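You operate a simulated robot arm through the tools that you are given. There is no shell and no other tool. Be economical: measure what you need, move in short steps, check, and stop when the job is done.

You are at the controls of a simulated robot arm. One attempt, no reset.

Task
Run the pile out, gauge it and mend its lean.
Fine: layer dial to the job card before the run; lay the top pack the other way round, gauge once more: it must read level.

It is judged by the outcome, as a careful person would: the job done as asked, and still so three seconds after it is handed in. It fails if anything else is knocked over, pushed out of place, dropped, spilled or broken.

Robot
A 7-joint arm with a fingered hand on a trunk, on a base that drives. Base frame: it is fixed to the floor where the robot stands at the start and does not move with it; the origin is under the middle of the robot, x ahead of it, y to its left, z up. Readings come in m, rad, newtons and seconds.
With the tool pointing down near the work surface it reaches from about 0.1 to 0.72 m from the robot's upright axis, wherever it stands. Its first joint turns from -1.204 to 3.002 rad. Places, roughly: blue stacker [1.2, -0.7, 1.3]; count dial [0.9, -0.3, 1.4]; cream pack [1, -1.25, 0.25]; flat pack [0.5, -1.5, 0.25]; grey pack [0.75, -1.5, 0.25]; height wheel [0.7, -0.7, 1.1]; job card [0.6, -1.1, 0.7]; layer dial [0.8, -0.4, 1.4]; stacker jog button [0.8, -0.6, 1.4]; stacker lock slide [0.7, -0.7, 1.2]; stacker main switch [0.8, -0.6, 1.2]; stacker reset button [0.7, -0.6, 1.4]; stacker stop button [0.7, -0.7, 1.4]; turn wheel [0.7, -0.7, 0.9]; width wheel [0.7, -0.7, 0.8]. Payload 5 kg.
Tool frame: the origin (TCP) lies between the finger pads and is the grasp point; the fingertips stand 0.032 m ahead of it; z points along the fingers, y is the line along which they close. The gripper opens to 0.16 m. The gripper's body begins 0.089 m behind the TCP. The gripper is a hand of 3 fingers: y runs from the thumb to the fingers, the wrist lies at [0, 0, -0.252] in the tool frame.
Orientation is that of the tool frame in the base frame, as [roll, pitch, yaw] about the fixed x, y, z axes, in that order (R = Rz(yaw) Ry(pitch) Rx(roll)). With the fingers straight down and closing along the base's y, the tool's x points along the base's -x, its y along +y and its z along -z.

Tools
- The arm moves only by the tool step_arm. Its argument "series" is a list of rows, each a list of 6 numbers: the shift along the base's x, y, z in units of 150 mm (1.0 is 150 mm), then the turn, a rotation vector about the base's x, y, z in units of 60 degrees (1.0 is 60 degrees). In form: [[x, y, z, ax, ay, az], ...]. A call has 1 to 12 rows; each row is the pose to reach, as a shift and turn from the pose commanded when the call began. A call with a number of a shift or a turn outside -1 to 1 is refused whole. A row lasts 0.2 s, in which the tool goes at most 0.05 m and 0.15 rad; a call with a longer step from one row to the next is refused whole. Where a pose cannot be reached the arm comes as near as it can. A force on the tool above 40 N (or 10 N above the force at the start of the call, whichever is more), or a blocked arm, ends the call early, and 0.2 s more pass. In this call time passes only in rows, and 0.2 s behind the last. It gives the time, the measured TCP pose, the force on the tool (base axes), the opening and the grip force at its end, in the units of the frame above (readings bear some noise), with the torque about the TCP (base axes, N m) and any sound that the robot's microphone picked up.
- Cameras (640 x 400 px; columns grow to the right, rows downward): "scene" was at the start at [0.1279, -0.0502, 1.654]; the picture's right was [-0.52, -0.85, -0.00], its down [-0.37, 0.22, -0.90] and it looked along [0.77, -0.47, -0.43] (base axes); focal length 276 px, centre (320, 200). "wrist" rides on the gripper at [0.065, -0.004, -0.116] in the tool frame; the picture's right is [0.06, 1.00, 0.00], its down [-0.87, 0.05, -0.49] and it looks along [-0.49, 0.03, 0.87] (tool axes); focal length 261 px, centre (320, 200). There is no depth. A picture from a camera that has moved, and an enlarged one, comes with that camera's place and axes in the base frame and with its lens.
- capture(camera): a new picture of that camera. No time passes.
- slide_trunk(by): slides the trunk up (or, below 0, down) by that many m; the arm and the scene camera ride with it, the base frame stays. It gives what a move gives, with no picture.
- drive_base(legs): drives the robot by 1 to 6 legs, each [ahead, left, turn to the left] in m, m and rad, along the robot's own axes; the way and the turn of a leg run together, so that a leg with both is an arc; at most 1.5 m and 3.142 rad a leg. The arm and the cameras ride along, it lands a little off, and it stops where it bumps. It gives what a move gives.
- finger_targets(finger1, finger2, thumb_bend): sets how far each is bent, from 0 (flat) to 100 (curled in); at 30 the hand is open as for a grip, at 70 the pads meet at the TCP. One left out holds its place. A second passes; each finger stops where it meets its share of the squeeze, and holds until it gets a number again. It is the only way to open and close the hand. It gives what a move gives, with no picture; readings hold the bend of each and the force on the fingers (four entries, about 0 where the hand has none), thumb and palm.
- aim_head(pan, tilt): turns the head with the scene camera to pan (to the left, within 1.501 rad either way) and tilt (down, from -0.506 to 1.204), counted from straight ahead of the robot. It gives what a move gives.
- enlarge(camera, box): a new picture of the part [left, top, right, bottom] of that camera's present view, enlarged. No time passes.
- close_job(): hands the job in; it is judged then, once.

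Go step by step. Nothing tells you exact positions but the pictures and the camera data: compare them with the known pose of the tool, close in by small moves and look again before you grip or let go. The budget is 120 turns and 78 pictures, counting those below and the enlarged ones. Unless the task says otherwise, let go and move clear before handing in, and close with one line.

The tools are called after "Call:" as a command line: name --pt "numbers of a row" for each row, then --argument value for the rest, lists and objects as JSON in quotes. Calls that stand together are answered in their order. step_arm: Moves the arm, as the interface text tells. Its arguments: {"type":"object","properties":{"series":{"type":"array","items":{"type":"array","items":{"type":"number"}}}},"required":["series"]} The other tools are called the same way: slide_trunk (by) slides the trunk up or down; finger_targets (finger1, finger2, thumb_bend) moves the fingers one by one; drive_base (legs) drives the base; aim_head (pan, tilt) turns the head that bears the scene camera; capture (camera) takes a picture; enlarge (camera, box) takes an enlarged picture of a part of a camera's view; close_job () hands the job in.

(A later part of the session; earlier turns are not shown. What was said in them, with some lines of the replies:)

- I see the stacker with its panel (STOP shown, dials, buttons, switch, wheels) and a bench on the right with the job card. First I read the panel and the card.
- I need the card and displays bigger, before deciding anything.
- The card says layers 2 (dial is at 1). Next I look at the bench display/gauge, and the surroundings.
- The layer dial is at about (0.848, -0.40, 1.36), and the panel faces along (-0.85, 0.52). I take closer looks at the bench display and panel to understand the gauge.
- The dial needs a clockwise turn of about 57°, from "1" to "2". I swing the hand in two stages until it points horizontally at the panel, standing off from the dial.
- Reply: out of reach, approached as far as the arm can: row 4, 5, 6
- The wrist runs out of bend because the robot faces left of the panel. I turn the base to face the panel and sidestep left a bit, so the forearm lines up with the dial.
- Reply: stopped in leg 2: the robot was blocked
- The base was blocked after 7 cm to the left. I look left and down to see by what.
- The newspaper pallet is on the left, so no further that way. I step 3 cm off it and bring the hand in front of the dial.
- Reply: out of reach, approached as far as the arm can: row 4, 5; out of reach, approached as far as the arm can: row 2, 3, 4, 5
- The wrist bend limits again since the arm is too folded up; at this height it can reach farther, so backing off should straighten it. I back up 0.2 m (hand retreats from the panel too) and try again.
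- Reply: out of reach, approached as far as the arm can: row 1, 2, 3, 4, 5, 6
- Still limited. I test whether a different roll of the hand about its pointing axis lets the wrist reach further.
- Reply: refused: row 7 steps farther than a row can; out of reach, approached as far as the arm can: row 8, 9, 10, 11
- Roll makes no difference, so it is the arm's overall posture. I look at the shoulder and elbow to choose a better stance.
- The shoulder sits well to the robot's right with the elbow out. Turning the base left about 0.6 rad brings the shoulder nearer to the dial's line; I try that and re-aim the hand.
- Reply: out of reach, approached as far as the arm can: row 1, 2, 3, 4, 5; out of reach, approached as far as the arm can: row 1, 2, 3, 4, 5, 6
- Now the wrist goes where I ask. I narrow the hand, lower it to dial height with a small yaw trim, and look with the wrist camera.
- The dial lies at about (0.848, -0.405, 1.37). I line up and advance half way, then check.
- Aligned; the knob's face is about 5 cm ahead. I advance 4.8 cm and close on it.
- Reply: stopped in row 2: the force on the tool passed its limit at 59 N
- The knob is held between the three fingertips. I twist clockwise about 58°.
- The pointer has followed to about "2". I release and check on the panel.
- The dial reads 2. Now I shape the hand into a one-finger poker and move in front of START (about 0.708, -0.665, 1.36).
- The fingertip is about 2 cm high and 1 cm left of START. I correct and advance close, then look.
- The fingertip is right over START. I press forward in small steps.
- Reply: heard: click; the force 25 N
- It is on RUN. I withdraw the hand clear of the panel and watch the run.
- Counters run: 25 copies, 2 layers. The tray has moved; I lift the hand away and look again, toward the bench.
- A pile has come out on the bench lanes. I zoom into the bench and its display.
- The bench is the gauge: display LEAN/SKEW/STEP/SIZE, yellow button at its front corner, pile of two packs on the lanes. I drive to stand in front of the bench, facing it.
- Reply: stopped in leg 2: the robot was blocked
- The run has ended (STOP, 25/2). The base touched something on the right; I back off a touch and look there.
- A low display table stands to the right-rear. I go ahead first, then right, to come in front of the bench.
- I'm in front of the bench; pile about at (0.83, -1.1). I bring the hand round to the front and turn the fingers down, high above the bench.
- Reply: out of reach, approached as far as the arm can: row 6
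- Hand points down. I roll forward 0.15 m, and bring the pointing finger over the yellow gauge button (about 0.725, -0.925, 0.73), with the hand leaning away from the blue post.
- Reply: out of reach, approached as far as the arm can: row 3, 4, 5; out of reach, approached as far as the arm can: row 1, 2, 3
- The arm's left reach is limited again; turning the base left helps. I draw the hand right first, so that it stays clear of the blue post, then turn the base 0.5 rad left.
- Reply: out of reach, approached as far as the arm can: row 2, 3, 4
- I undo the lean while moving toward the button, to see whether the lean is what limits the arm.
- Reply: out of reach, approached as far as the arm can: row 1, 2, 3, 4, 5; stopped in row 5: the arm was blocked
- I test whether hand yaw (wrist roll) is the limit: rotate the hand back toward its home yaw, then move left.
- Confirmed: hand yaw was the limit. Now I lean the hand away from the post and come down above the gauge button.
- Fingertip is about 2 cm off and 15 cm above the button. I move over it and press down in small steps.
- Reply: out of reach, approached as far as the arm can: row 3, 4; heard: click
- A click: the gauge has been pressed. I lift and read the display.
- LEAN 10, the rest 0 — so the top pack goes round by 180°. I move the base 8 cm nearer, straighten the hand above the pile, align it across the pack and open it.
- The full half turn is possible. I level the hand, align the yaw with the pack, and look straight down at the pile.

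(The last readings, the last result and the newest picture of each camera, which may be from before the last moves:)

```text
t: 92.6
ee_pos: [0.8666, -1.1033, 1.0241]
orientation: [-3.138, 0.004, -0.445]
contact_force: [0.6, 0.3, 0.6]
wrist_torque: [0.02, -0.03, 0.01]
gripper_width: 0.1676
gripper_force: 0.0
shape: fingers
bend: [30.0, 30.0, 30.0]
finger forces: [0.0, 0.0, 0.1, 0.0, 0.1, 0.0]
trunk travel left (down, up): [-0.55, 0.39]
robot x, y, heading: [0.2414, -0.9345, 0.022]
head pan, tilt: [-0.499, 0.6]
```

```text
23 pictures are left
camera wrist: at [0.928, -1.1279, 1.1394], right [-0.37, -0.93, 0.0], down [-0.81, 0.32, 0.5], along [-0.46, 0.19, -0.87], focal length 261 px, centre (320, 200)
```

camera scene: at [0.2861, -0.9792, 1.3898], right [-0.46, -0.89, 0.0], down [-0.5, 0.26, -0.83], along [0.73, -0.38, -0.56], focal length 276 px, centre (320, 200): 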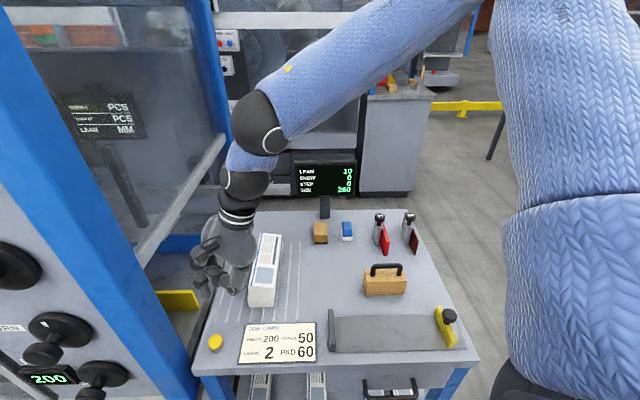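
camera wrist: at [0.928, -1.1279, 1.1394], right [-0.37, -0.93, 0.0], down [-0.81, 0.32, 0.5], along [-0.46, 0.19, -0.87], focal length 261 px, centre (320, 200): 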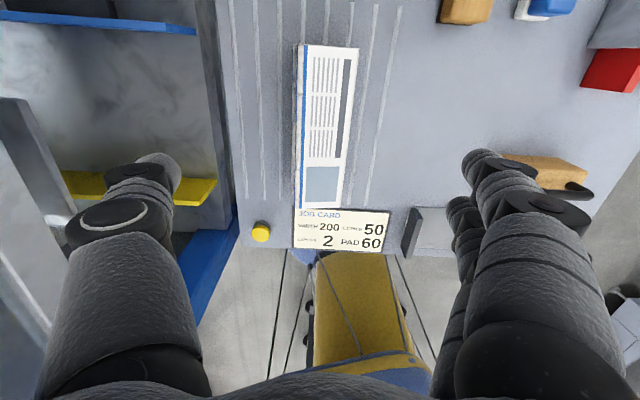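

Pile: centre about (0.839, -1.096), top z about 0.826, seam about 0.79, width 6 cm. I centre over it and come down part way, then check.

Call:
step_arm --pt "-0.09 0.026 -0.2 0 0 0" --pt "-0.183 0.052 -0.5 0 0 0" --pt "-0.183 0.052 -0.83 0 0 0" --pt "-0.183 0.052 -1.0 0 0 0"

Call:
capture --camera "wrist"

Call:
enlarge --camera "scene" --box '[160, 190, 360, 350]'

```text
t: 93.6
ee_pos: [0.843, -1.0962, 0.8714]
orientation: [-3.135, 0.004, -0.447]
contact_force: [0.1, -0.3, 0.4]
wrist_torque: [-0.01, -0.01, -0.01]
gripper_width: 0.1677
gripper_force: 0.0
shape: fingers
bend: [30.0, 30.0, 30.0]
finger forces: [0.0, 0.0, 0.0, 0.1, 0.0, 0.0]
trunk travel left (down, up): [-0.55, 0.39]
robot x, y, heading: [0.2401, -0.9364, 0.024]
head pan, tilt: [-0.499, 0.6]
```

```text
22 pictures are left
camera wrist: at [0.9043, -1.1195, 0.9871], right [-0.37, -0.93, 0.0], down [-0.81, 0.32, 0.5], along [-0.46, 0.19, -0.87], focal length 261 px, centre (320, 200)
```

wrist: 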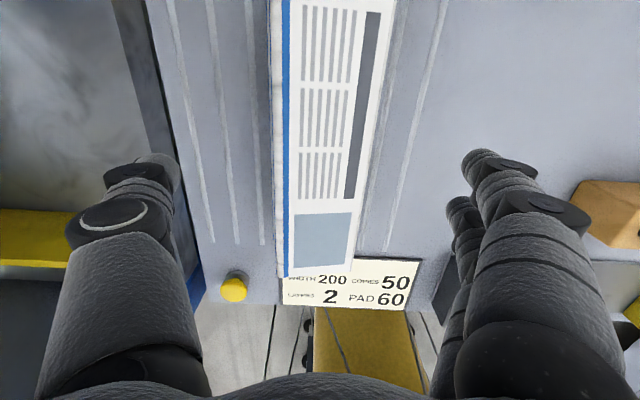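

```text
2.50 times, centred on (260, 270) of scene
camera zoom: at [0.3683, -0.9776, 1.3899], right [-0.46, -0.89, 0.0], down [-0.5, 0.26, -0.82], along [0.73, -0.38, -0.57], focal length 689 px, centre (470, 25)
```

zoom: 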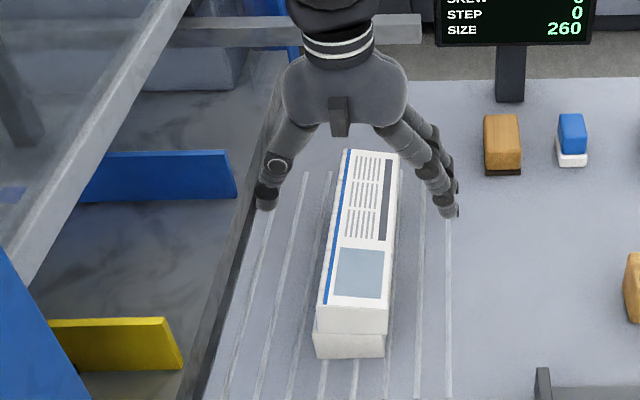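

Well centred, seam at z about 0.787. I lower so the fingertips stay just above the seam and close on the top pack only.

Call:
step_arm --pt "0 0 -0.15 0 0 0" --pt "0 0 -0.29 0 0 0"

Call:
finger_targets --finger1 50 --finger2 50 --thumb_bend 50

Call:
enlarge --camera "scene" --box '[200, 200, 330, 340]'

```text
t: 94.2
ee_pos: [0.842, -1.0959, 0.8284]
orientation: [-3.137, 0.005, -0.446]
contact_force: [-0.3, 0.6, -0.4]
wrist_torque: [-0.01, 0.01, -0.02]
gripper_width: 0.1677
gripper_force: 0.1
shape: fingers
bend: [30.0, 30.0, 30.0]
finger forces: [0.0, 0.0, 0.0, 0.1, 0.0, 0.0]
trunk travel left (down, up): [-0.55, 0.39]
robot x, y, heading: [0.2416, -0.9342, 0.024]
head pan, tilt: [-0.499, 0.6]
```

```text
t: 95.2
ee_pos: [0.842, -1.097, 0.8305]
orientation: [-3.137, 0.005, -0.446]
contact_force: [-0.1, 0.8, 0.5]
wrist_torque: [-0.02, -0.04, -0.01]
gripper_width: 0.0878
gripper_force: 0.0
shape: fingers
bend: [50.0, 50.0, 50.0]
finger forces: [0.0, 0.1, 0.0, 0.1, 0.1, 0.0]
trunk travel left (down, up): [-0.55, 0.39]
robot x, y, heading: [0.2415, -0.9375, 0.025]
head pan, tilt: [-0.499, 0.6]
```

```text
2.86 times, centred on (265, 270) of scene
camera zoom: at [0.3681, -0.9775, 1.3899], right [-0.46, -0.89, 0.0], down [-0.5, 0.26, -0.82], along [0.73, -0.38, -0.57], focal length 788 px, centre (477, 0)
```

zoom: 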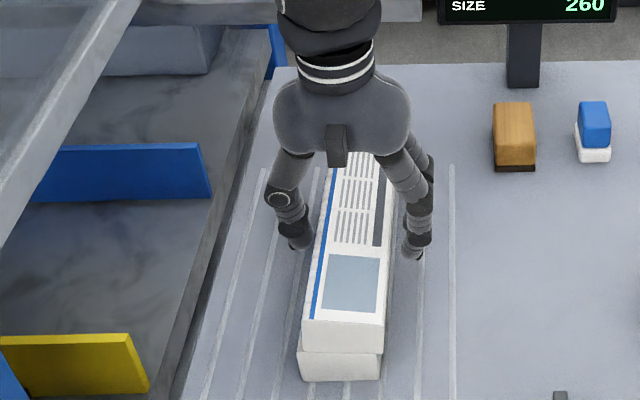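

Both sides have even gaps. I close the grip.

Call:
finger_targets --finger1 66 --finger2 66 --thumb_bend 66

Call:
step_arm --pt "0 0 0.06 0 0 0" --pt "0 0 0.12 0 0 0" --pt "0 0 0.2 0 0 0"

Call:
enlarge --camera "scene" --box '[200, 200, 330, 340]'

```text
t: 96.2
ee_pos: [0.8421, -1.0959, 0.8292]
orientation: [-3.137, 0.004, -0.444]
contact_force: [0.2, 0.0, -0.5]
wrist_torque: [-0.02, 0.02, 0.04]
gripper_width: 0.0693
gripper_force: 19.8
shape: fingers
bend: [55.0, 55.0, 59.0]
finger forces: [10.0, 10.0, 0.0, 0.0, 19.6, 0.0]
trunk travel left (down, up): [-0.55, 0.39]
robot x, y, heading: [0.2406, -0.9375, 0.026]
head pan, tilt: [-0.499, 0.6]
```

```text
t: 97.0
ee_pos: [0.8418, -1.0956, 0.8596]
orientation: [-3.137, 0.006, -0.446]
contact_force: [0.3, 0.3, -4.3]
wrist_torque: [-0.01, -0.02, 0.0]
gripper_width: 0.0691
gripper_force: 19.4
shape: fingers
bend: [55.0, 55.0, 59.0]
finger forces: [10.0, 9.9, 0.0, 0.0, 19.7, 0.1]
trunk travel left (down, up): [-0.55, 0.39]
robot x, y, heading: [0.2432, -0.9377, 0.025]
head pan, tilt: [-0.499, 0.6]
```

```text
2.86 times, centred on (265, 270) of scene
camera zoom: at [0.3678, -0.9773, 1.3899], right [-0.46, -0.89, 0.0], down [-0.5, 0.26, -0.83], along [0.73, -0.38, -0.56], focal length 788 px, centre (477, 0)
```

zoom: 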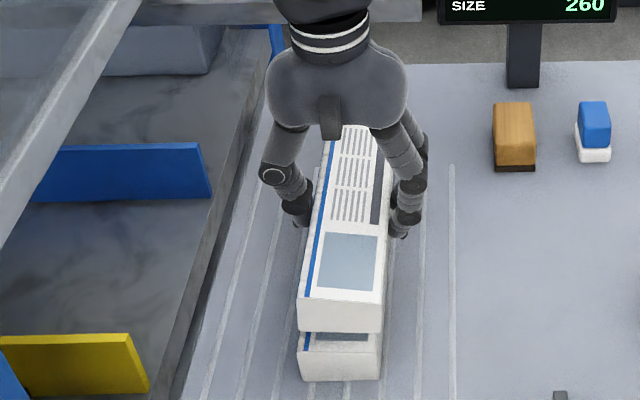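

The top pack is held cleanly (4.3 N). I lift it well clear and turn it 180°.

Call:
step_arm --pt "0 0 0.2 0 0 0" --pt "0 0 0.4 0 0 0" --pt "0 0 0.6 0 0 0" --pt "0 0 0.7 0 0 0"

Call:
step_arm --pt "0 0 0 0 0 -0.1" --pt "0 0 0 0 0 -0.2" --pt "0 0 0 0 0 -0.3" --pt "0 0 0 0 0 -0.4" --pt "0 0 0 0 0 -0.5" --pt "0 0 0 0 0 -0.6" --pt "0 0 0 0 0 -0.7" --pt "0 0 0 0 0 -0.8" --pt "0 0 0 0 0 -0.9" --pt "0 0 0 0 0 -1.0"

Call:
step_arm --pt "0 0 0 0 0 -0.1" --pt "0 0 0 0 0 -0.2" --pt "0 0 0 0 0 -0.3" --pt "0 0 0 0 0 -0.4" --pt "0 0 0 0 0 -0.5" --pt "0 0 0 0 0 -0.6" --pt "0 0 0 0 0 -0.7" --pt "0 0 0 0 0 -0.8" --pt "0 0 0 0 0 -0.9" --pt "0 0 0 0 0 -1.0"

Call:
step_arm --pt "0 0 0 0 0 -0.1" --pt "0 0 0 0 0 -0.2" --pt "0 0 0 0 0 -0.3" --pt "0 0 0 0 0 -0.4" --pt "0 0 0 0 0 -0.5" --pt "0 0 0 0 0 -0.6" --pt "0 0 0 0 0 -0.7" --pt "0 0 0 0 0 -0.8" --pt "0 0 0 0 0 -0.9" --pt "0 0 0 0 0 -1.0"

Call:
enlarge --camera "scene" --box '[180, 150, 340, 350]'

```text
t: 98.0
ee_pos: [0.8403, -1.0939, 0.9644]
orientation: [-3.14, 0.005, -0.446]
contact_force: [-0.9, 1.2, -3.3]
wrist_torque: [0.01, -0.03, 0.0]
gripper_width: 0.0693
gripper_force: 19.6
shape: fingers
bend: [55.0, 55.0, 59.0]
finger forces: [9.9, 9.9, 0.1, 0.0, 19.6, 0.0]
trunk travel left (down, up): [-0.55, 0.39]
robot x, y, heading: [0.2359, -0.9343, 0.022]
head pan, tilt: [-0.499, 0.6]
```

```text
t: 100.2
ee_pos: [0.8411, -1.0958, 0.9637]
orientation: [-3.138, 0.006, -1.492]
contact_force: [1.1, -0.2, -3.6]
wrist_torque: [0.0, -0.02, 0.01]
gripper_width: 0.0692
gripper_force: 19.7
shape: fingers
bend: [55.0, 55.0, 59.0]
finger forces: [9.9, 9.9, 0.0, 0.0, 19.6, 0.1]
trunk travel left (down, up): [-0.55, 0.39]
robot x, y, heading: [0.2395, -0.9367, 0.03]
head pan, tilt: [-0.499, 0.6]
```

```text
t: 102.4
ee_pos: [0.8423, -1.0948, 0.9661]
orientation: [-3.138, 0.004, -2.541]
contact_force: [0.2, -0.8, -3.9]
wrist_torque: [0.03, 0.01, 0.0]
gripper_width: 0.0692
gripper_force: 20.0
shape: fingers
bend: [55.0, 55.0, 59.0]
finger forces: [9.9, 10.0, 0.0, 0.0, 19.6, 0.0]
trunk travel left (down, up): [-0.55, 0.39]
robot x, y, heading: [0.242, -0.9341, 0.024]
head pan, tilt: [-0.499, 0.6]
```

```text
t: 104.6
ee_pos: [0.8406, -1.0962, 0.9639]
orientation: [-3.138, 0.004, 2.694]
contact_force: [-0.2, 0.8, -4.1]
wrist_torque: [0.01, 0.02, 0.03]
gripper_width: 0.0691
gripper_force: 19.8
shape: fingers
bend: [55.0, 55.0, 59.0]
finger forces: [10.0, 10.1, 0.1, 0.0, 19.6, 0.0]
trunk travel left (down, up): [-0.55, 0.39]
robot x, y, heading: [0.2374, -0.9394, 0.024]
head pan, tilt: [-0.499, 0.6]
```

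```text
2.00 times, centred on (260, 250) of scene
camera zoom: at [0.3683, -0.9775, 1.3898], right [-0.46, -0.89, 0.0], down [-0.5, 0.26, -0.82], along [0.73, -0.38, -0.57], focal length 551 px, centre (440, 100)
```

zoom: 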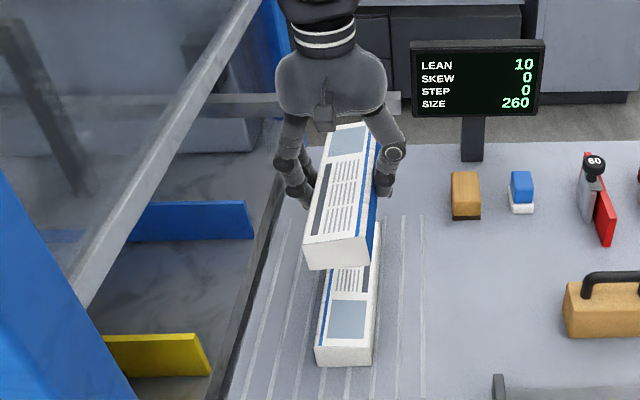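

Turned. I lower it to about 1 cm above the bottom pack and check alignment.

Call:
step_arm --pt "0 0 -0.25 0 0 0" --pt "0 0 -0.5 0 0 0" --pt "0 0 -0.7 0 0 0" --pt "0 0 -0.82 0 0 0"

Call:
enlarge --camera "scene" --box '[215, 220, 315, 330]'

Call:
capture --camera "wrist"

```text
t: 105.6
ee_pos: [0.8425, -1.0958, 0.8402]
orientation: [-3.138, 0.002, 2.699]
contact_force: [0.4, -0.9, -3.9]
wrist_torque: [0.01, 0.04, -0.04]
gripper_width: 0.0693
gripper_force: 19.6
shape: fingers
bend: [55.0, 55.0, 59.0]
finger forces: [9.8, 10.0, 0.0, 0.0, 19.6, 0.0]
trunk travel left (down, up): [-0.55, 0.39]
robot x, y, heading: [0.2383, -0.9393, 0.023]
head pan, tilt: [-0.499, 0.6]
```

```text
3.64 times, centred on (265, 275) of scene
camera zoom: at [0.3684, -0.9776, 1.3899], right [-0.46, -0.89, 0.0], down [-0.5, 0.26, -0.82], along [0.73, -0.38, -0.57], focal length 1002 px, centre (520, -73)
```

zoom: 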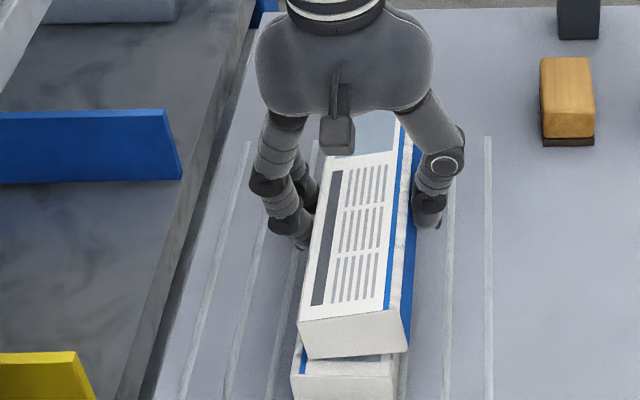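

```text
16 pictures are left
camera wrist: at [0.7824, -1.0714, 0.9561], right [0.37, 0.93, 0.0], down [0.81, -0.32, 0.49], along [0.46, -0.19, -0.87], focal length 261 px, centre (320, 200)
```

wrist: 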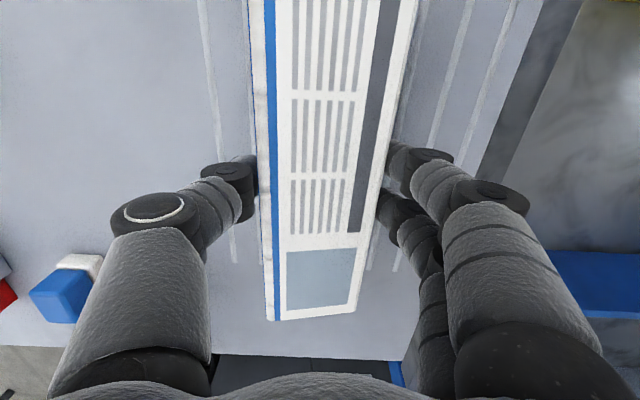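

The top pack looks nearly 1 cm too far right and away. I zoom tightly at the near end for exact measure.

Call:
enlarge --camera "scene" --box '[244, 305, 300, 340]'

```text
11.43 times, centred on (272, 322) of scene
camera zoom: at [0.3684, -0.9776, 1.3899], right [-0.46, -0.89, 0.0], down [-0.5, 0.26, -0.82], along [0.73, -0.38, -0.57], focal length 3150 px, centre (869, -1200)
```

zoom: 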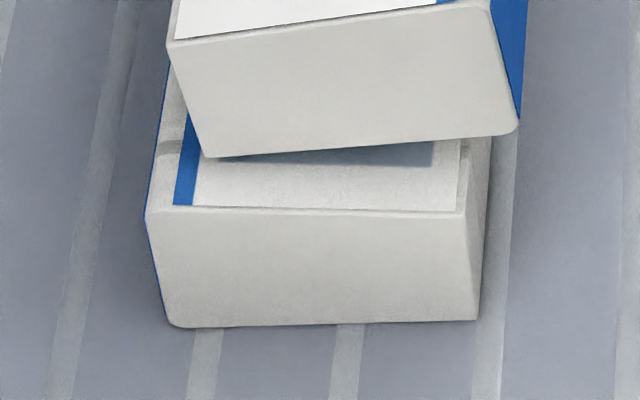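

The pack is tilted about 5° in the hand (right side high) and off by roughly 9 mm along and 8 mm across. I correct roll and position, still hovering, and re-check.

Call:
step_arm --pt "-0.014 0.036 0.02 0.043 -0.02 0" --pt "-0.028 0.073 0.02 0.086 -0.041 0" --pt "-0.028 0.073 0.02 0.086 -0.041 0"

Call:
enlarge --camera "scene" --box '[244, 305, 300, 340]'

```text
t: 106.4
ee_pos: [0.8387, -1.0844, 0.8452]
orientation: [3.046, 0.005, 2.696]
contact_force: [0.1, 0.1, -3.8]
wrist_torque: [-0.02, 0.03, -0.01]
gripper_width: 0.0691
gripper_force: 20.0
shape: fingers
bend: [55.0, 55.0, 59.0]
finger forces: [9.9, 9.9, 0.1, 0.1, 19.7, 0.1]
trunk travel left (down, up): [-0.55, 0.39]
robot x, y, heading: [0.2404, -0.9348, 0.02]
head pan, tilt: [-0.499, 0.6]
```

```text
11.43 times, centred on (272, 322) of scene
camera zoom: at [0.3684, -0.9774, 1.3898], right [-0.46, -0.89, 0.0], down [-0.5, 0.26, -0.82], along [0.73, -0.38, -0.57], focal length 3150 px, centre (869, -1200)
```

zoom: 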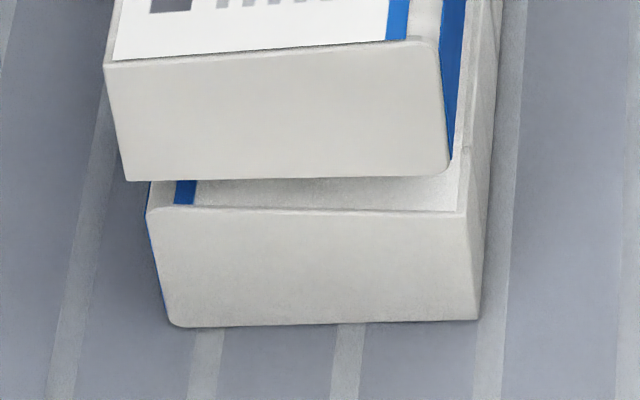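

Nearly square now (2 mm left). I nudge 2 mm right and set it down, then open the hand a little.

Call:
step_arm --pt "0 -0.015 -0.04 0 0 0" --pt "0 -0.015 -0.08 0 0 0" --pt "0 -0.015 -0.1 0 0 0"

Call:
enlarge --camera "scene" --box '[244, 305, 300, 340]'

```text
t: 107.2
ee_pos: [0.8392, -1.0878, 0.8317]
orientation: [3.044, 0.006, 2.693]
contact_force: [1.0, -0.7, 11.1]
wrist_torque: [0.44, -0.26, 0.01]
gripper_width: 0.0691
gripper_force: 20.3
shape: fingers
bend: [56.0, 56.0, 59.0]
finger forces: [10.3, 10.2, 0.1, 0.0, 20.5, 0.0]
trunk travel left (down, up): [-0.55, 0.39]
robot x, y, heading: [0.2387, -0.9353, 0.023]
head pan, tilt: [-0.499, 0.6]
```

```text
11.43 times, centred on (272, 322) of scene
camera zoom: at [0.3675, -0.9773, 1.3903], right [-0.46, -0.89, 0.0], down [-0.5, 0.26, -0.83], along [0.73, -0.38, -0.56], focal length 3150 px, centre (869, -1200)
```

zoom: 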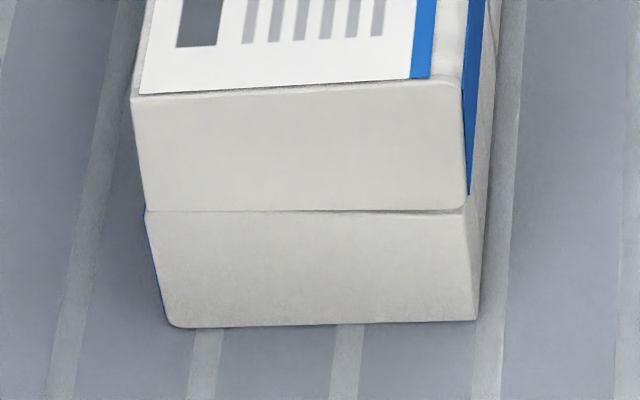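

Set down flush. I relieve the press and open the hand.

Call:
step_arm --pt "0 0 0.012 0 0 0"

Call:
finger_targets --finger1 48 --finger2 48 --thumb_bend 48

Call:
step_arm --pt "0 0 0.1 0 0 0" --pt "0 0 0.25 0 0 0" --pt "0 0 0.5 0 0 0" --pt "0 0 0.75 0 0 0" --pt "0 0 1.0 0 0 0"

Call:
enlarge --camera "scene" --box '[220, 180, 360, 340]'

```text
t: 107.6
ee_pos: [0.8369, -1.0877, 0.8322]
orientation: [3.048, 0.003, 2.694]
contact_force: [1.8, 1.0, 2.7]
wrist_torque: [0.21, -0.17, -0.05]
gripper_width: 0.0693
gripper_force: 19.4
shape: fingers
bend: [56.0, 56.0, 59.0]
finger forces: [10.5, 10.4, 0.0, 0.1, 19.8, 0.0]
trunk travel left (down, up): [-0.55, 0.39]
robot x, y, heading: [0.2378, -0.9339, 0.022]
head pan, tilt: [-0.499, 0.6]
```

```text
t: 108.6
ee_pos: [0.837, -1.0886, 0.8321]
orientation: [3.044, 0.002, 2.693]
contact_force: [-0.7, 0.5, 0.4]
wrist_torque: [-0.01, -0.02, 0.0]
gripper_width: 0.0947
gripper_force: 0.1
shape: fingers
bend: [48.0, 48.0, 48.0]
finger forces: [0.0, 0.1, 0.2, 0.0, 0.0, 0.1]
trunk travel left (down, up): [-0.55, 0.39]
robot x, y, heading: [0.2416, -0.936, 0.021]
head pan, tilt: [-0.499, 0.6]
```

```text
t: 109.8
ee_pos: [0.8388, -1.0861, 0.983]
orientation: [3.046, 0.006, 2.696]
contact_force: [-0.2, -0.3, 0.2]
wrist_torque: [0.0, -0.03, 0.0]
gripper_width: 0.0949
gripper_force: 0.1
shape: fingers
bend: [48.0, 48.0, 48.0]
finger forces: [0.0, 0.1, 0.0, 0.0, 0.0, 0.0]
trunk travel left (down, up): [-0.55, 0.39]
robot x, y, heading: [0.2384, -0.9358, 0.024]
head pan, tilt: [-0.499, 0.6]
```

```text
2.50 times, centred on (290, 260) of scene
camera zoom: at [0.367, -0.9771, 1.3899], right [-0.46, -0.89, 0.0], down [-0.5, 0.26, -0.83], along [0.73, -0.38, -0.56], focal length 689 px, centre (395, 50)
```

zoom: 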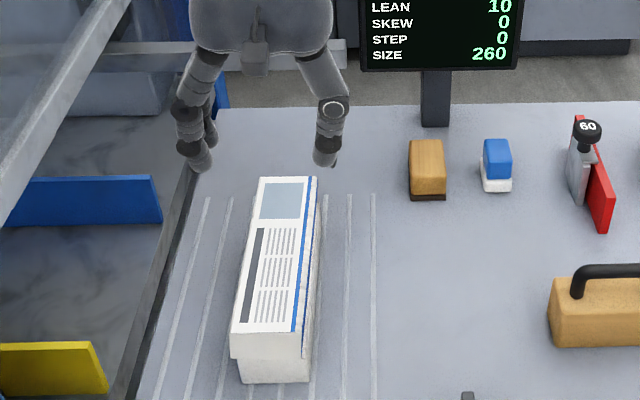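

I check the near end closely after release.

Call:
enlarge --camera "scene" --box '[244, 300, 300, 335]'

```text
11.43 times, centred on (272, 318) of scene
camera zoom: at [0.367, -0.9771, 1.3899], right [-0.46, -0.89, 0.0], down [-0.5, 0.26, -0.83], along [0.73, -0.38, -0.56], focal length 3150 px, centre (869, -1143)
```

zoom: 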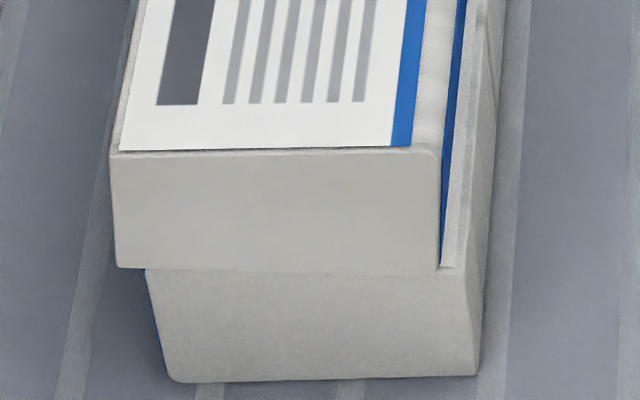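

On release the top pack crept about 6 mm left. I'll lower the open hand around it again and nudge it right with the two fingers.

Call:
step_arm --pt "0 0 -0.25 0 0 0" --pt "0 0 -0.5 0 0 0" --pt "0 0 -0.75 0 0 0" --pt "0 0 -0.9 0 0 0" --pt "0 0 -1.0 0 0 0"

Call:
step_arm --pt "-0.012 -0.024 0 0 0 0" --pt "-0.023 -0.048 0 0 0 0" --pt "-0.035 -0.072 0 0 0 0"

Call:
enlarge --camera "scene" --box '[230, 240, 326, 335]'

```text
t: 111.0
ee_pos: [0.8371, -1.0871, 0.834]
orientation: [3.046, 0.004, 2.694]
contact_force: [-0.5, 0.0, 0.0]
wrist_torque: [0.0, -0.01, -0.01]
gripper_width: 0.0947
gripper_force: 0.0
shape: fingers
bend: [48.0, 48.0, 48.0]
finger forces: [0.0, 0.0, 0.0, 0.0, 0.1, 0.0]
trunk travel left (down, up): [-0.55, 0.39]
robot x, y, heading: [0.2409, -0.9329, 0.02]
head pan, tilt: [-0.499, 0.6]
```

```text
t: 111.8
ee_pos: [0.8319, -1.0984, 0.8327]
orientation: [3.048, 0.003, 2.698]
contact_force: [0.0, 0.0, -0.1]
wrist_torque: [-0.02, 0.0, 0.03]
gripper_width: 0.0957
gripper_force: 0.3
shape: fingers
bend: [48.0, 48.0, 48.0]
finger forces: [0.5, 0.4, 0.1, 0.0, 0.0, 0.0]
trunk travel left (down, up): [-0.55, 0.39]
robot x, y, heading: [0.2377, -0.9342, 0.025]
head pan, tilt: [-0.499, 0.6]
```

```text
4.21 times, centred on (278, 288) of scene
camera zoom: at [0.3681, -0.9775, 1.3898], right [-0.46, -0.89, 0.0], down [-0.5, 0.26, -0.82], along [0.73, -0.38, -0.57], focal length 1161 px, centre (497, -168)
```

zoom: 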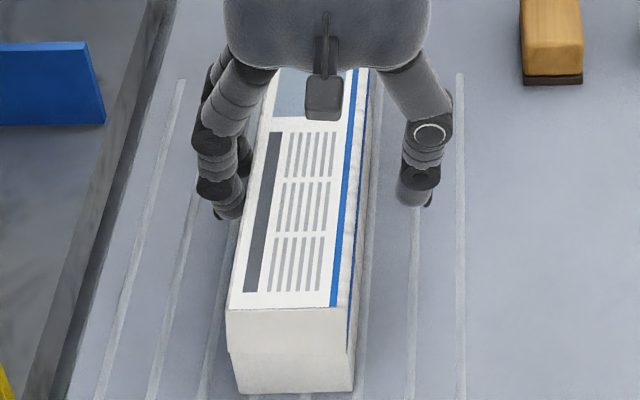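

The fingers now just touch the left side. I push 6 mm more to the right and look.

Call:
step_arm --pt "-0.009 -0.018 0 0 0 0" --pt "-0.018 -0.037 0 0 0 0" --pt "-0.018 -0.037 0 0 0 0"

Call:
enlarge --camera "scene" --box '[244, 300, 300, 335]'

```text
t: 112.6
ee_pos: [0.8301, -1.1026, 0.8321]
orientation: [3.048, 0.002, 2.697]
contact_force: [1.0, 0.6, 0.7]
wrist_torque: [0.03, -0.02, 0.02]
gripper_width: 0.0956
gripper_force: 0.1
shape: fingers
bend: [48.0, 48.0, 48.0]
finger forces: [0.5, 0.4, 0.0, 0.0, 0.0, 0.1]
trunk travel left (down, up): [-0.55, 0.39]
robot x, y, heading: [0.2409, -0.9338, 0.02]
head pan, tilt: [-0.499, 0.6]
```

```text
11.43 times, centred on (272, 318) of scene
camera zoom: at [0.3682, -0.9774, 1.3899], right [-0.46, -0.89, 0.0], down [-0.5, 0.26, -0.82], along [0.73, -0.38, -0.57], focal length 3150 px, centre (869, -1143)
```

zoom: 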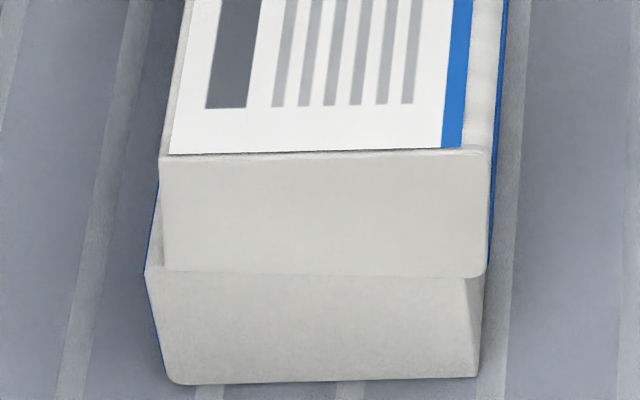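

Now 4 mm too far right. I bring the thumb over to the right side (aligned with the pack's middle) and push back gently.

Call:
step_arm --pt "0.06 0.04 0 0 0 0" --pt "0.117 0.105 0 0 0 0" --pt "0.129 0.129 0 0 0 0"

Call:
step_arm --pt "0.006 0.012 0 0 0 0" --pt "0.006 0.012 0 0 0 0"

Call:
enlarge --camera "scene" --box '[244, 300, 300, 335]'

```text
t: 113.4
ee_pos: [0.8495, -1.0831, 0.8324]
orientation: [3.045, 0.003, 2.694]
contact_force: [-0.9, -1.9, -0.3]
wrist_torque: [-0.05, 0.04, -0.04]
gripper_width: 0.0975
gripper_force: 0.9
shape: fingers
bend: [48.0, 48.0, 48.0]
finger forces: [0.1, 0.1, 0.0, 0.1, 1.8, 0.0]
trunk travel left (down, up): [-0.55, 0.39]
robot x, y, heading: [0.2383, -0.9339, 0.025]
head pan, tilt: [-0.499, 0.6]
```

```text
t: 114.0
ee_pos: [0.8505, -1.0827, 0.832]
orientation: [3.045, 0.002, 2.697]
contact_force: [-0.3, -1.6, 0.1]
wrist_torque: [-0.05, -0.03, 0.01]
gripper_width: 0.0981
gripper_force: 1.5
shape: fingers
bend: [48.0, 48.0, 48.0]
finger forces: [0.0, 0.0, 0.0, 0.1, 1.8, 0.1]
trunk travel left (down, up): [-0.55, 0.39]
robot x, y, heading: [0.2419, -0.9377, 0.022]
head pan, tilt: [-0.499, 0.6]
```

```text
11.43 times, centred on (272, 318) of scene
camera zoom: at [0.368, -0.9776, 1.3899], right [-0.46, -0.89, 0.0], down [-0.5, 0.26, -0.82], along [0.73, -0.38, -0.57], focal length 3150 px, centre (869, -1143)
```

zoom: 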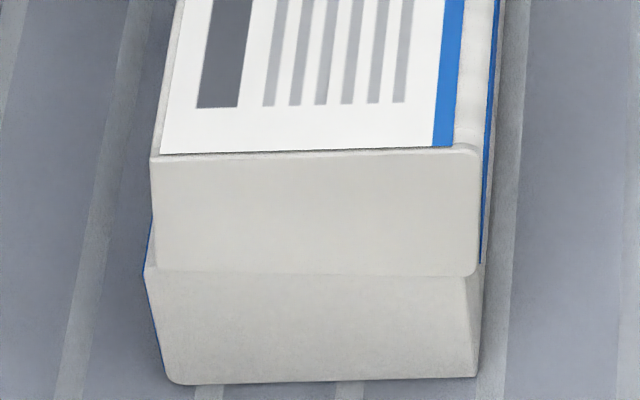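

2 mm remain; one more tiny push, then I center the open hand and rise.

Call:
step_arm --pt "0.006 0.013 0 0 0 0" --pt "0.006 0.013 0 0 0 0"

Call:
step_arm --pt "-0.02 -0.04 0 0 0 0" --pt "-0.035 -0.075 0 0 0 0" --pt "-0.035 -0.075 0.2 0 0 0" --pt "-0.035 -0.075 0.5 0 0 0" --pt "-0.035 -0.075 0.8 0 0 0" --pt "-0.035 -0.075 1.0 0 0 0"

Call:
enlarge --camera "scene" --box '[240, 250, 320, 330]'

```text
t: 114.6
ee_pos: [0.8505, -1.0813, 0.8314]
orientation: [3.045, 0.004, 2.693]
contact_force: [-0.1, -0.9, -0.7]
wrist_torque: [-0.06, 0.03, 0.01]
gripper_width: 0.0981
gripper_force: 0.8
shape: fingers
bend: [48.0, 48.0, 48.0]
finger forces: [0.0, 0.1, 0.1, 0.0, 1.7, 0.0]
trunk travel left (down, up): [-0.55, 0.39]
robot x, y, heading: [0.2385, -0.9395, 0.023]
head pan, tilt: [-0.499, 0.6]
```

```text
t: 116.0
ee_pos: [0.846, -1.0891, 0.9825]
orientation: [3.046, 0.005, 2.696]
contact_force: [0.6, 0.1, 0.0]
wrist_torque: [-0.01, 0.0, -0.02]
gripper_width: 0.0961
gripper_force: 0.1
shape: fingers
bend: [48.0, 48.0, 48.0]
finger forces: [0.1, 0.1, 0.0, 0.0, 0.0, 0.0]
trunk travel left (down, up): [-0.55, 0.39]
robot x, y, heading: [0.2378, -0.9382, 0.024]
head pan, tilt: [-0.499, 0.6]
```

```text
5.00 times, centred on (280, 290) of scene
camera zoom: at [0.3678, -0.9774, 1.3898], right [-0.46, -0.89, 0.0], down [-0.5, 0.26, -0.83], along [0.73, -0.38, -0.56], focal length 1378 px, centre (520, -250)
```

zoom: 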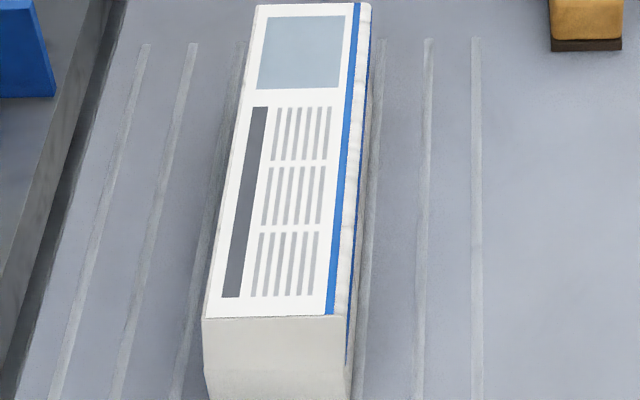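

The stack looks square. Now I back the base 8 cm, form the pointing finger again and return above the gauge button.

Call:
drive_base --legs '[[-0.08, 0, 0]]'

Call:
finger_targets --finger1 70 --finger2 100 --thumb_bend 100

Call:
step_arm --pt "-0.08 0.14 0 0.04 0 -0.08" --pt "-0.16 0.28 0 0.08 0 -0.17" --pt "-0.24 0.42 0 0.12 0 -0.26" --pt "-0.32 0.56 -0.1 0.16 0 -0.35" --pt "-0.4 0.7 -0.2 0.2 0 -0.44" --pt "-0.46 0.85 -0.3 0.25 -0.007 -0.53"

Call:
capture --camera "wrist"

```text
t: 117.1
ee_pos: [0.7645, -1.0929, 0.9844]
orientation: [3.047, 0.006, 2.694]
contact_force: [-1.4, -0.6, 0.0]
wrist_torque: [0.01, -0.05, 0.02]
gripper_width: 0.0965
gripper_force: 0.1
shape: fingers
bend: [48.0, 48.0, 48.0]
finger forces: [0.0, 0.1, 0.0, 0.1, 0.0, 0.0]
trunk travel left (down, up): [-0.55, 0.39]
robot x, y, heading: [0.1636, -0.9366, 0.021]
head pan, tilt: [-0.499, 0.6]
```

```text
t: 118.1
ee_pos: [0.7662, -1.092, 0.9825]
orientation: [3.045, 0.003, 2.695]
contact_force: [0.6, 0.3, -1.2]
wrist_torque: [-0.01, -0.03, 0.0]
gripper_width: 0.0259
gripper_force: 0.1
shape: fingers
bend: [69.0, 89.0, 95.0]
finger forces: [0.1, 0.0, 0.0, 0.0, 0.0, 0.0]
trunk travel left (down, up): [-0.55, 0.39]
robot x, y, heading: [0.1587, -0.9391, 0.022]
head pan, tilt: [-0.499, 0.6]
```

```text
t: 119.5
ee_pos: [0.6979, -0.9622, 0.9355]
orientation: [2.847, -0.163, 2.151]
contact_force: [0.0, -0.2, 0.5]
wrist_torque: [0.02, 0.05, 0.0]
gripper_width: 0.0271
gripper_force: 0.1
shape: fingers
bend: [69.0, 90.0, 96.0]
finger forces: [0.0, 0.0, 0.0, 0.0, 0.0, 0.0]
trunk travel left (down, up): [-0.55, 0.39]
robot x, y, heading: [0.1608, -0.9398, 0.021]
head pan, tilt: [-0.499, 0.6]
```

```text
6 pictures are left
camera wrist: at [0.6422, -0.9439, 1.0536], right [0.79, 0.54, 0.3], down [0.44, -0.83, 0.34], along [0.43, -0.14, -0.89], focal length 261 px, centre (320, 200)
```

wrist: 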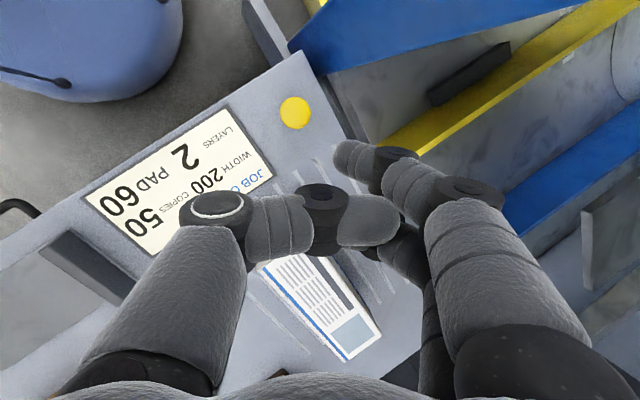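

Fingertip is about 1.7 cm from over the button. I shift and press down.

Call:
step_arm --pt "-0.03 0.08 -0.25 0 0 0" --pt "-0.03 0.08 -0.5 0 0 0" --pt "-0.03 0.08 -0.75 0 0 0" --pt "-0.03 0.08 -0.9 0 0 0"

Call:
step_arm --pt "0 0.02 -0.05 0 0 0" --pt "0 0.02 -0.1 0 0 0" --pt "0 0.02 -0.15 0 0 0" --pt "0 0.02 -0.2 0 0 0"

```text
t: 120.5
ee_pos: [0.6956, -0.9688, 0.8103]
orientation: [2.845, -0.164, 2.153]
contact_force: [0.4, 0.4, -0.6]
wrist_torque: [0.02, 0.02, 0.03]
gripper_width: 0.0275
gripper_force: 0.0
shape: fingers
bend: [68.0, 91.0, 96.0]
finger forces: [0.0, 0.0, 0.0, 0.0, 0.0, 0.0]
out of reach, approached as far as the arm can: row 3, 4
trunk travel left (down, up): [-0.55, 0.39]
robot x, y, heading: [0.1605, -0.938, 0.023]
head pan, tilt: [-0.499, 0.6]
```

```text
t: 121.5
ee_pos: [0.6959, -0.9801, 0.7899]
orientation: [2.845, -0.162, 2.154]
contact_force: [0.4, 1.0, -0.5]
wrist_torque: [0.03, 0.01, -0.01]
gripper_width: 0.028
gripper_force: 0.0
shape: fingers
bend: [68.0, 91.0, 96.0]
finger forces: [0.0, 0.0, 0.0, 0.0, 0.0, 0.1]
out of reach, approached as far as the arm can: row 1, 2, 3, 4
trunk travel left (down, up): [-0.55, 0.39]
robot x, y, heading: [0.1592, -0.9374, 0.023]
head pan, tilt: [-0.499, 0.6]
```

The arm's yaw limit pulls it off. I rise, yaw the hand back some, re-center over the button and come down again.

Call:
step_arm --pt "0 0 0.25 0 0 0" --pt "0 0 0.5 0 0 0.1" --pt "0.01 0.05 0.6 0 0 0.2" --pt "0.02 0.12 0.6 0 0 0.29" --pt "0.03 0.22 0.6 0 0 0.29"

Call:
step_arm --pt "0 0 -0.2 0 0 0" --pt "0 0 -0.4 0 0 0" --pt "0 0 -0.5 0 0 0" --pt "0 0 -0.58 0 0 0" --pt "0 0 -0.66 0 0 0"

```text
t: 122.7
ee_pos: [0.7022, -0.9452, 0.88]
orientation: [2.846, -0.163, 2.456]
contact_force: [0.2, 0.4, -0.6]
wrist_torque: [0.02, 0.02, 0.0]
gripper_width: 0.0285
gripper_force: 0.0
shape: fingers
bend: [68.0, 92.0, 96.0]
finger forces: [0.1, 0.1, 0.0, 0.0, 0.0, 0.0]
trunk travel left (down, up): [-0.55, 0.39]
robot x, y, heading: [0.1597, -0.9347, 0.017]
head pan, tilt: [-0.499, 0.6]
```

```text
t: 123.9
ee_pos: [0.7006, -0.9635, 0.7907]
orientation: [2.845, -0.162, 2.455]
contact_force: [-0.3, -0.1, -0.8]
wrist_torque: [-0.01, -0.04, 0.0]
gripper_width: 0.0288
gripper_force: 0.0
shape: fingers
bend: [68.0, 92.0, 97.0]
finger forces: [0.0, 0.1, 0.0, 0.0, 0.1, 0.1]
out of reach, approached as far as the arm can: row 3, 4, 5
trunk travel left (down, up): [-0.55, 0.39]
robot x, y, heading: [0.1624, -0.9374, 0.023]
head pan, tilt: [-0.499, 0.6]
```

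I go back up where the arm reaches well and lower the whole trunk instead, then press.

Call:
step_arm --pt "0 0.0 0.25 0 0 0" --pt "0 0.06 0.5 0 0 0" --pt "0 0.12 0.6 0 0 0"

Call:
slide_trunk --by -0.08

Call:
capture --camera "wrist"

```text
t: 124.7
ee_pos: [0.7009, -0.9486, 0.8812]
orientation: [2.847, -0.161, 2.455]
contact_force: [-0.1, 0.0, -0.6]
wrist_torque: [-0.03, -0.02, 0.0]
gripper_width: 0.0295
gripper_force: 0.1
shape: fingers
bend: [68.0, 92.0, 97.0]
finger forces: [0.0, 0.0, 0.1, 0.0, 0.0, 0.0]
trunk travel left (down, up): [-0.55, 0.39]
robot x, y, heading: [0.1618, -0.9366, 0.016]
head pan, tilt: [-0.499, 0.6]
```

```text
t: 125.8
ee_pos: [0.6991, -0.9481, 0.8008]
orientation: [2.846, -0.16, 2.456]
contact_force: [0.2, -0.1, 0.8]
wrist_torque: [0.02, -0.01, 0.02]
gripper_width: 0.0294
gripper_force: 0.0
shape: fingers
bend: [68.0, 92.0, 97.0]
finger forces: [0.0, 0.0, 0.0, 0.0, 0.0, 0.0]
trunk travel left (down, up): [-0.47, 0.47]
robot x, y, heading: [0.1581, -0.9388, 0.022]
head pan, tilt: [-0.499, 0.6]
```

```text
5 pictures are left
camera wrist: at [0.6401, -0.9468, 0.9202], right [0.59, 0.75, 0.3], down [0.67, -0.66, 0.34], along [0.45, 0.0, -0.89], focal length 261 px, centre (320, 200)
```

wrist: 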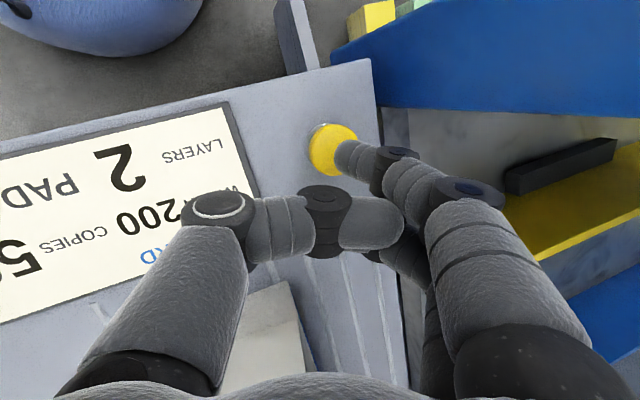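

The fingertip is right over the button. I press straight down.

Call:
step_arm --pt "0.01 0.01 -0.08 0 0 0" --pt "0.015 0.01 -0.16 0 0 0" --pt "0.015 0.01 -0.22 0 0 0" --pt "0.015 0.01 -0.28 0 0 0"

```text
t: 126.6
ee_pos: [0.7042, -0.9427, 0.7802]
orientation: [2.832, -0.158, 2.46]
contact_force: [2.1, -1.7, 46.1]
wrist_torque: [1.59, -0.33, -0.07]
gripper_width: 0.0263
gripper_force: 25.5
shape: fingers
bend: [74.0, 93.0, 97.0]
finger forces: [51.1, 0.0, 0.1, 0.0, 0.0, 0.0]
trunk travel left (down, up): [-0.47, 0.47]
robot x, y, heading: [0.1597, -0.939, 0.024]
head pan, tilt: [-0.499, 0.6]
heard: click
stopped in row 3: the force on the tool passed its limit at 46 N (the readings are from after the stop); the commanded pose is now the measured one
```

A click. I lift off and read the display.

Call:
step_arm --pt "0 0 0.2 0 0 0" --pt "0 0 0.5 0 0 0" --pt "0 0 0.8 0 0 0" --pt "0 0 1.0 0 0 0"

Call:
enlarge --camera "scene" --box '[200, 120, 420, 340]'

```text
t: 127.6
ee_pos: [0.7038, -0.9442, 0.9277]
orientation: [2.837, -0.16, 2.455]
contact_force: [0.4, 0.7, -0.2]
wrist_torque: [-0.04, 0.0, -0.05]
gripper_width: 0.0304
gripper_force: 0.1
shape: fingers
bend: [68.0, 93.0, 97.0]
finger forces: [0.1, 0.0, 0.1, 0.0, 0.0, 0.0]
trunk travel left (down, up): [-0.47, 0.47]
robot x, y, heading: [0.1599, -0.9374, 0.022]
head pan, tilt: [-0.499, 0.6]
```

```text
1.82 times, centred on (310, 230) of scene
camera zoom: at [0.2882, -0.9792, 1.3098], right [-0.46, -0.89, 0.0], down [-0.5, 0.26, -0.83], along [0.73, -0.38, -0.56], focal length 501 px, centre (338, 146)
```

zoom: 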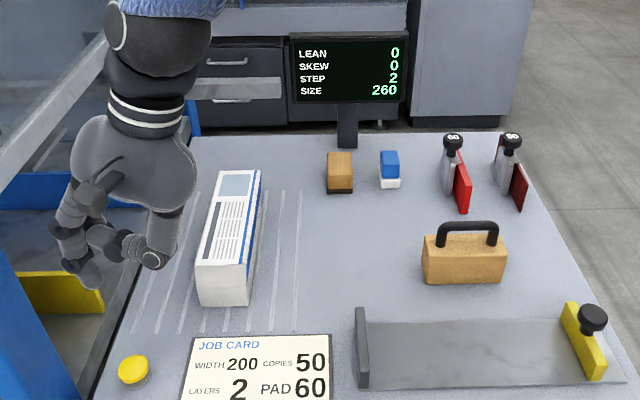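

LEAN reads 0 and SKEW 0 (STEP only 2 mm): the pile gauges level. I raise the hand clear and take a last look.

Call:
step_arm --pt "-0.1 -0.05 0.3 0 0 0" --pt "-0.2 -0.1 0.5 0 0 0" --pt "-0.3 -0.15 0.7 0 0 0"

Call:
capture --camera "scene"

```text
t: 128.4
ee_pos: [0.6563, -0.962, 1.0321]
orientation: [2.837, -0.159, 2.457]
contact_force: [0.4, 0.5, -0.1]
wrist_torque: [-0.01, 0.0, 0.0]
gripper_width: 0.0304
gripper_force: 0.0
shape: fingers
bend: [68.0, 93.0, 97.0]
finger forces: [0.1, 0.1, 0.1, 0.0, 0.1, 0.1]
trunk travel left (down, up): [-0.47, 0.47]
robot x, y, heading: [0.1604, -0.9385, 0.02]
head pan, tilt: [-0.499, 0.6]
```

```text
3 pictures are left
camera scene: at [0.287, -0.979, 1.31], right [-0.46, -0.89, 0.0], down [-0.5, 0.26, -0.83], along [0.73, -0.38, -0.56], focal length 276 px, centre (320, 200)
```

scene: 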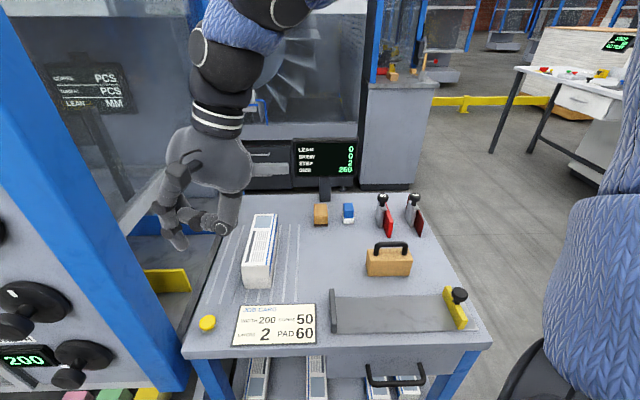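

The pile stands squarely on the gauge with LEAN at 0, the hand is clear, and nothing else on the bench has moved. I hand the job in.

Call:
close_job

```text
The job is handed in.
```

The job is done and handed in: I set the layer dial to 2, ran the pile out and gauged it at LEAN 10. I then turned the top pack round, and it now reads LEAN 0, SKEW 0, STEP 2 (STEP was 0 before). I left the copies dial at 25 and the pad in the stacker at 40, although the card says 50 and 60, because you only asked for the layer dial.
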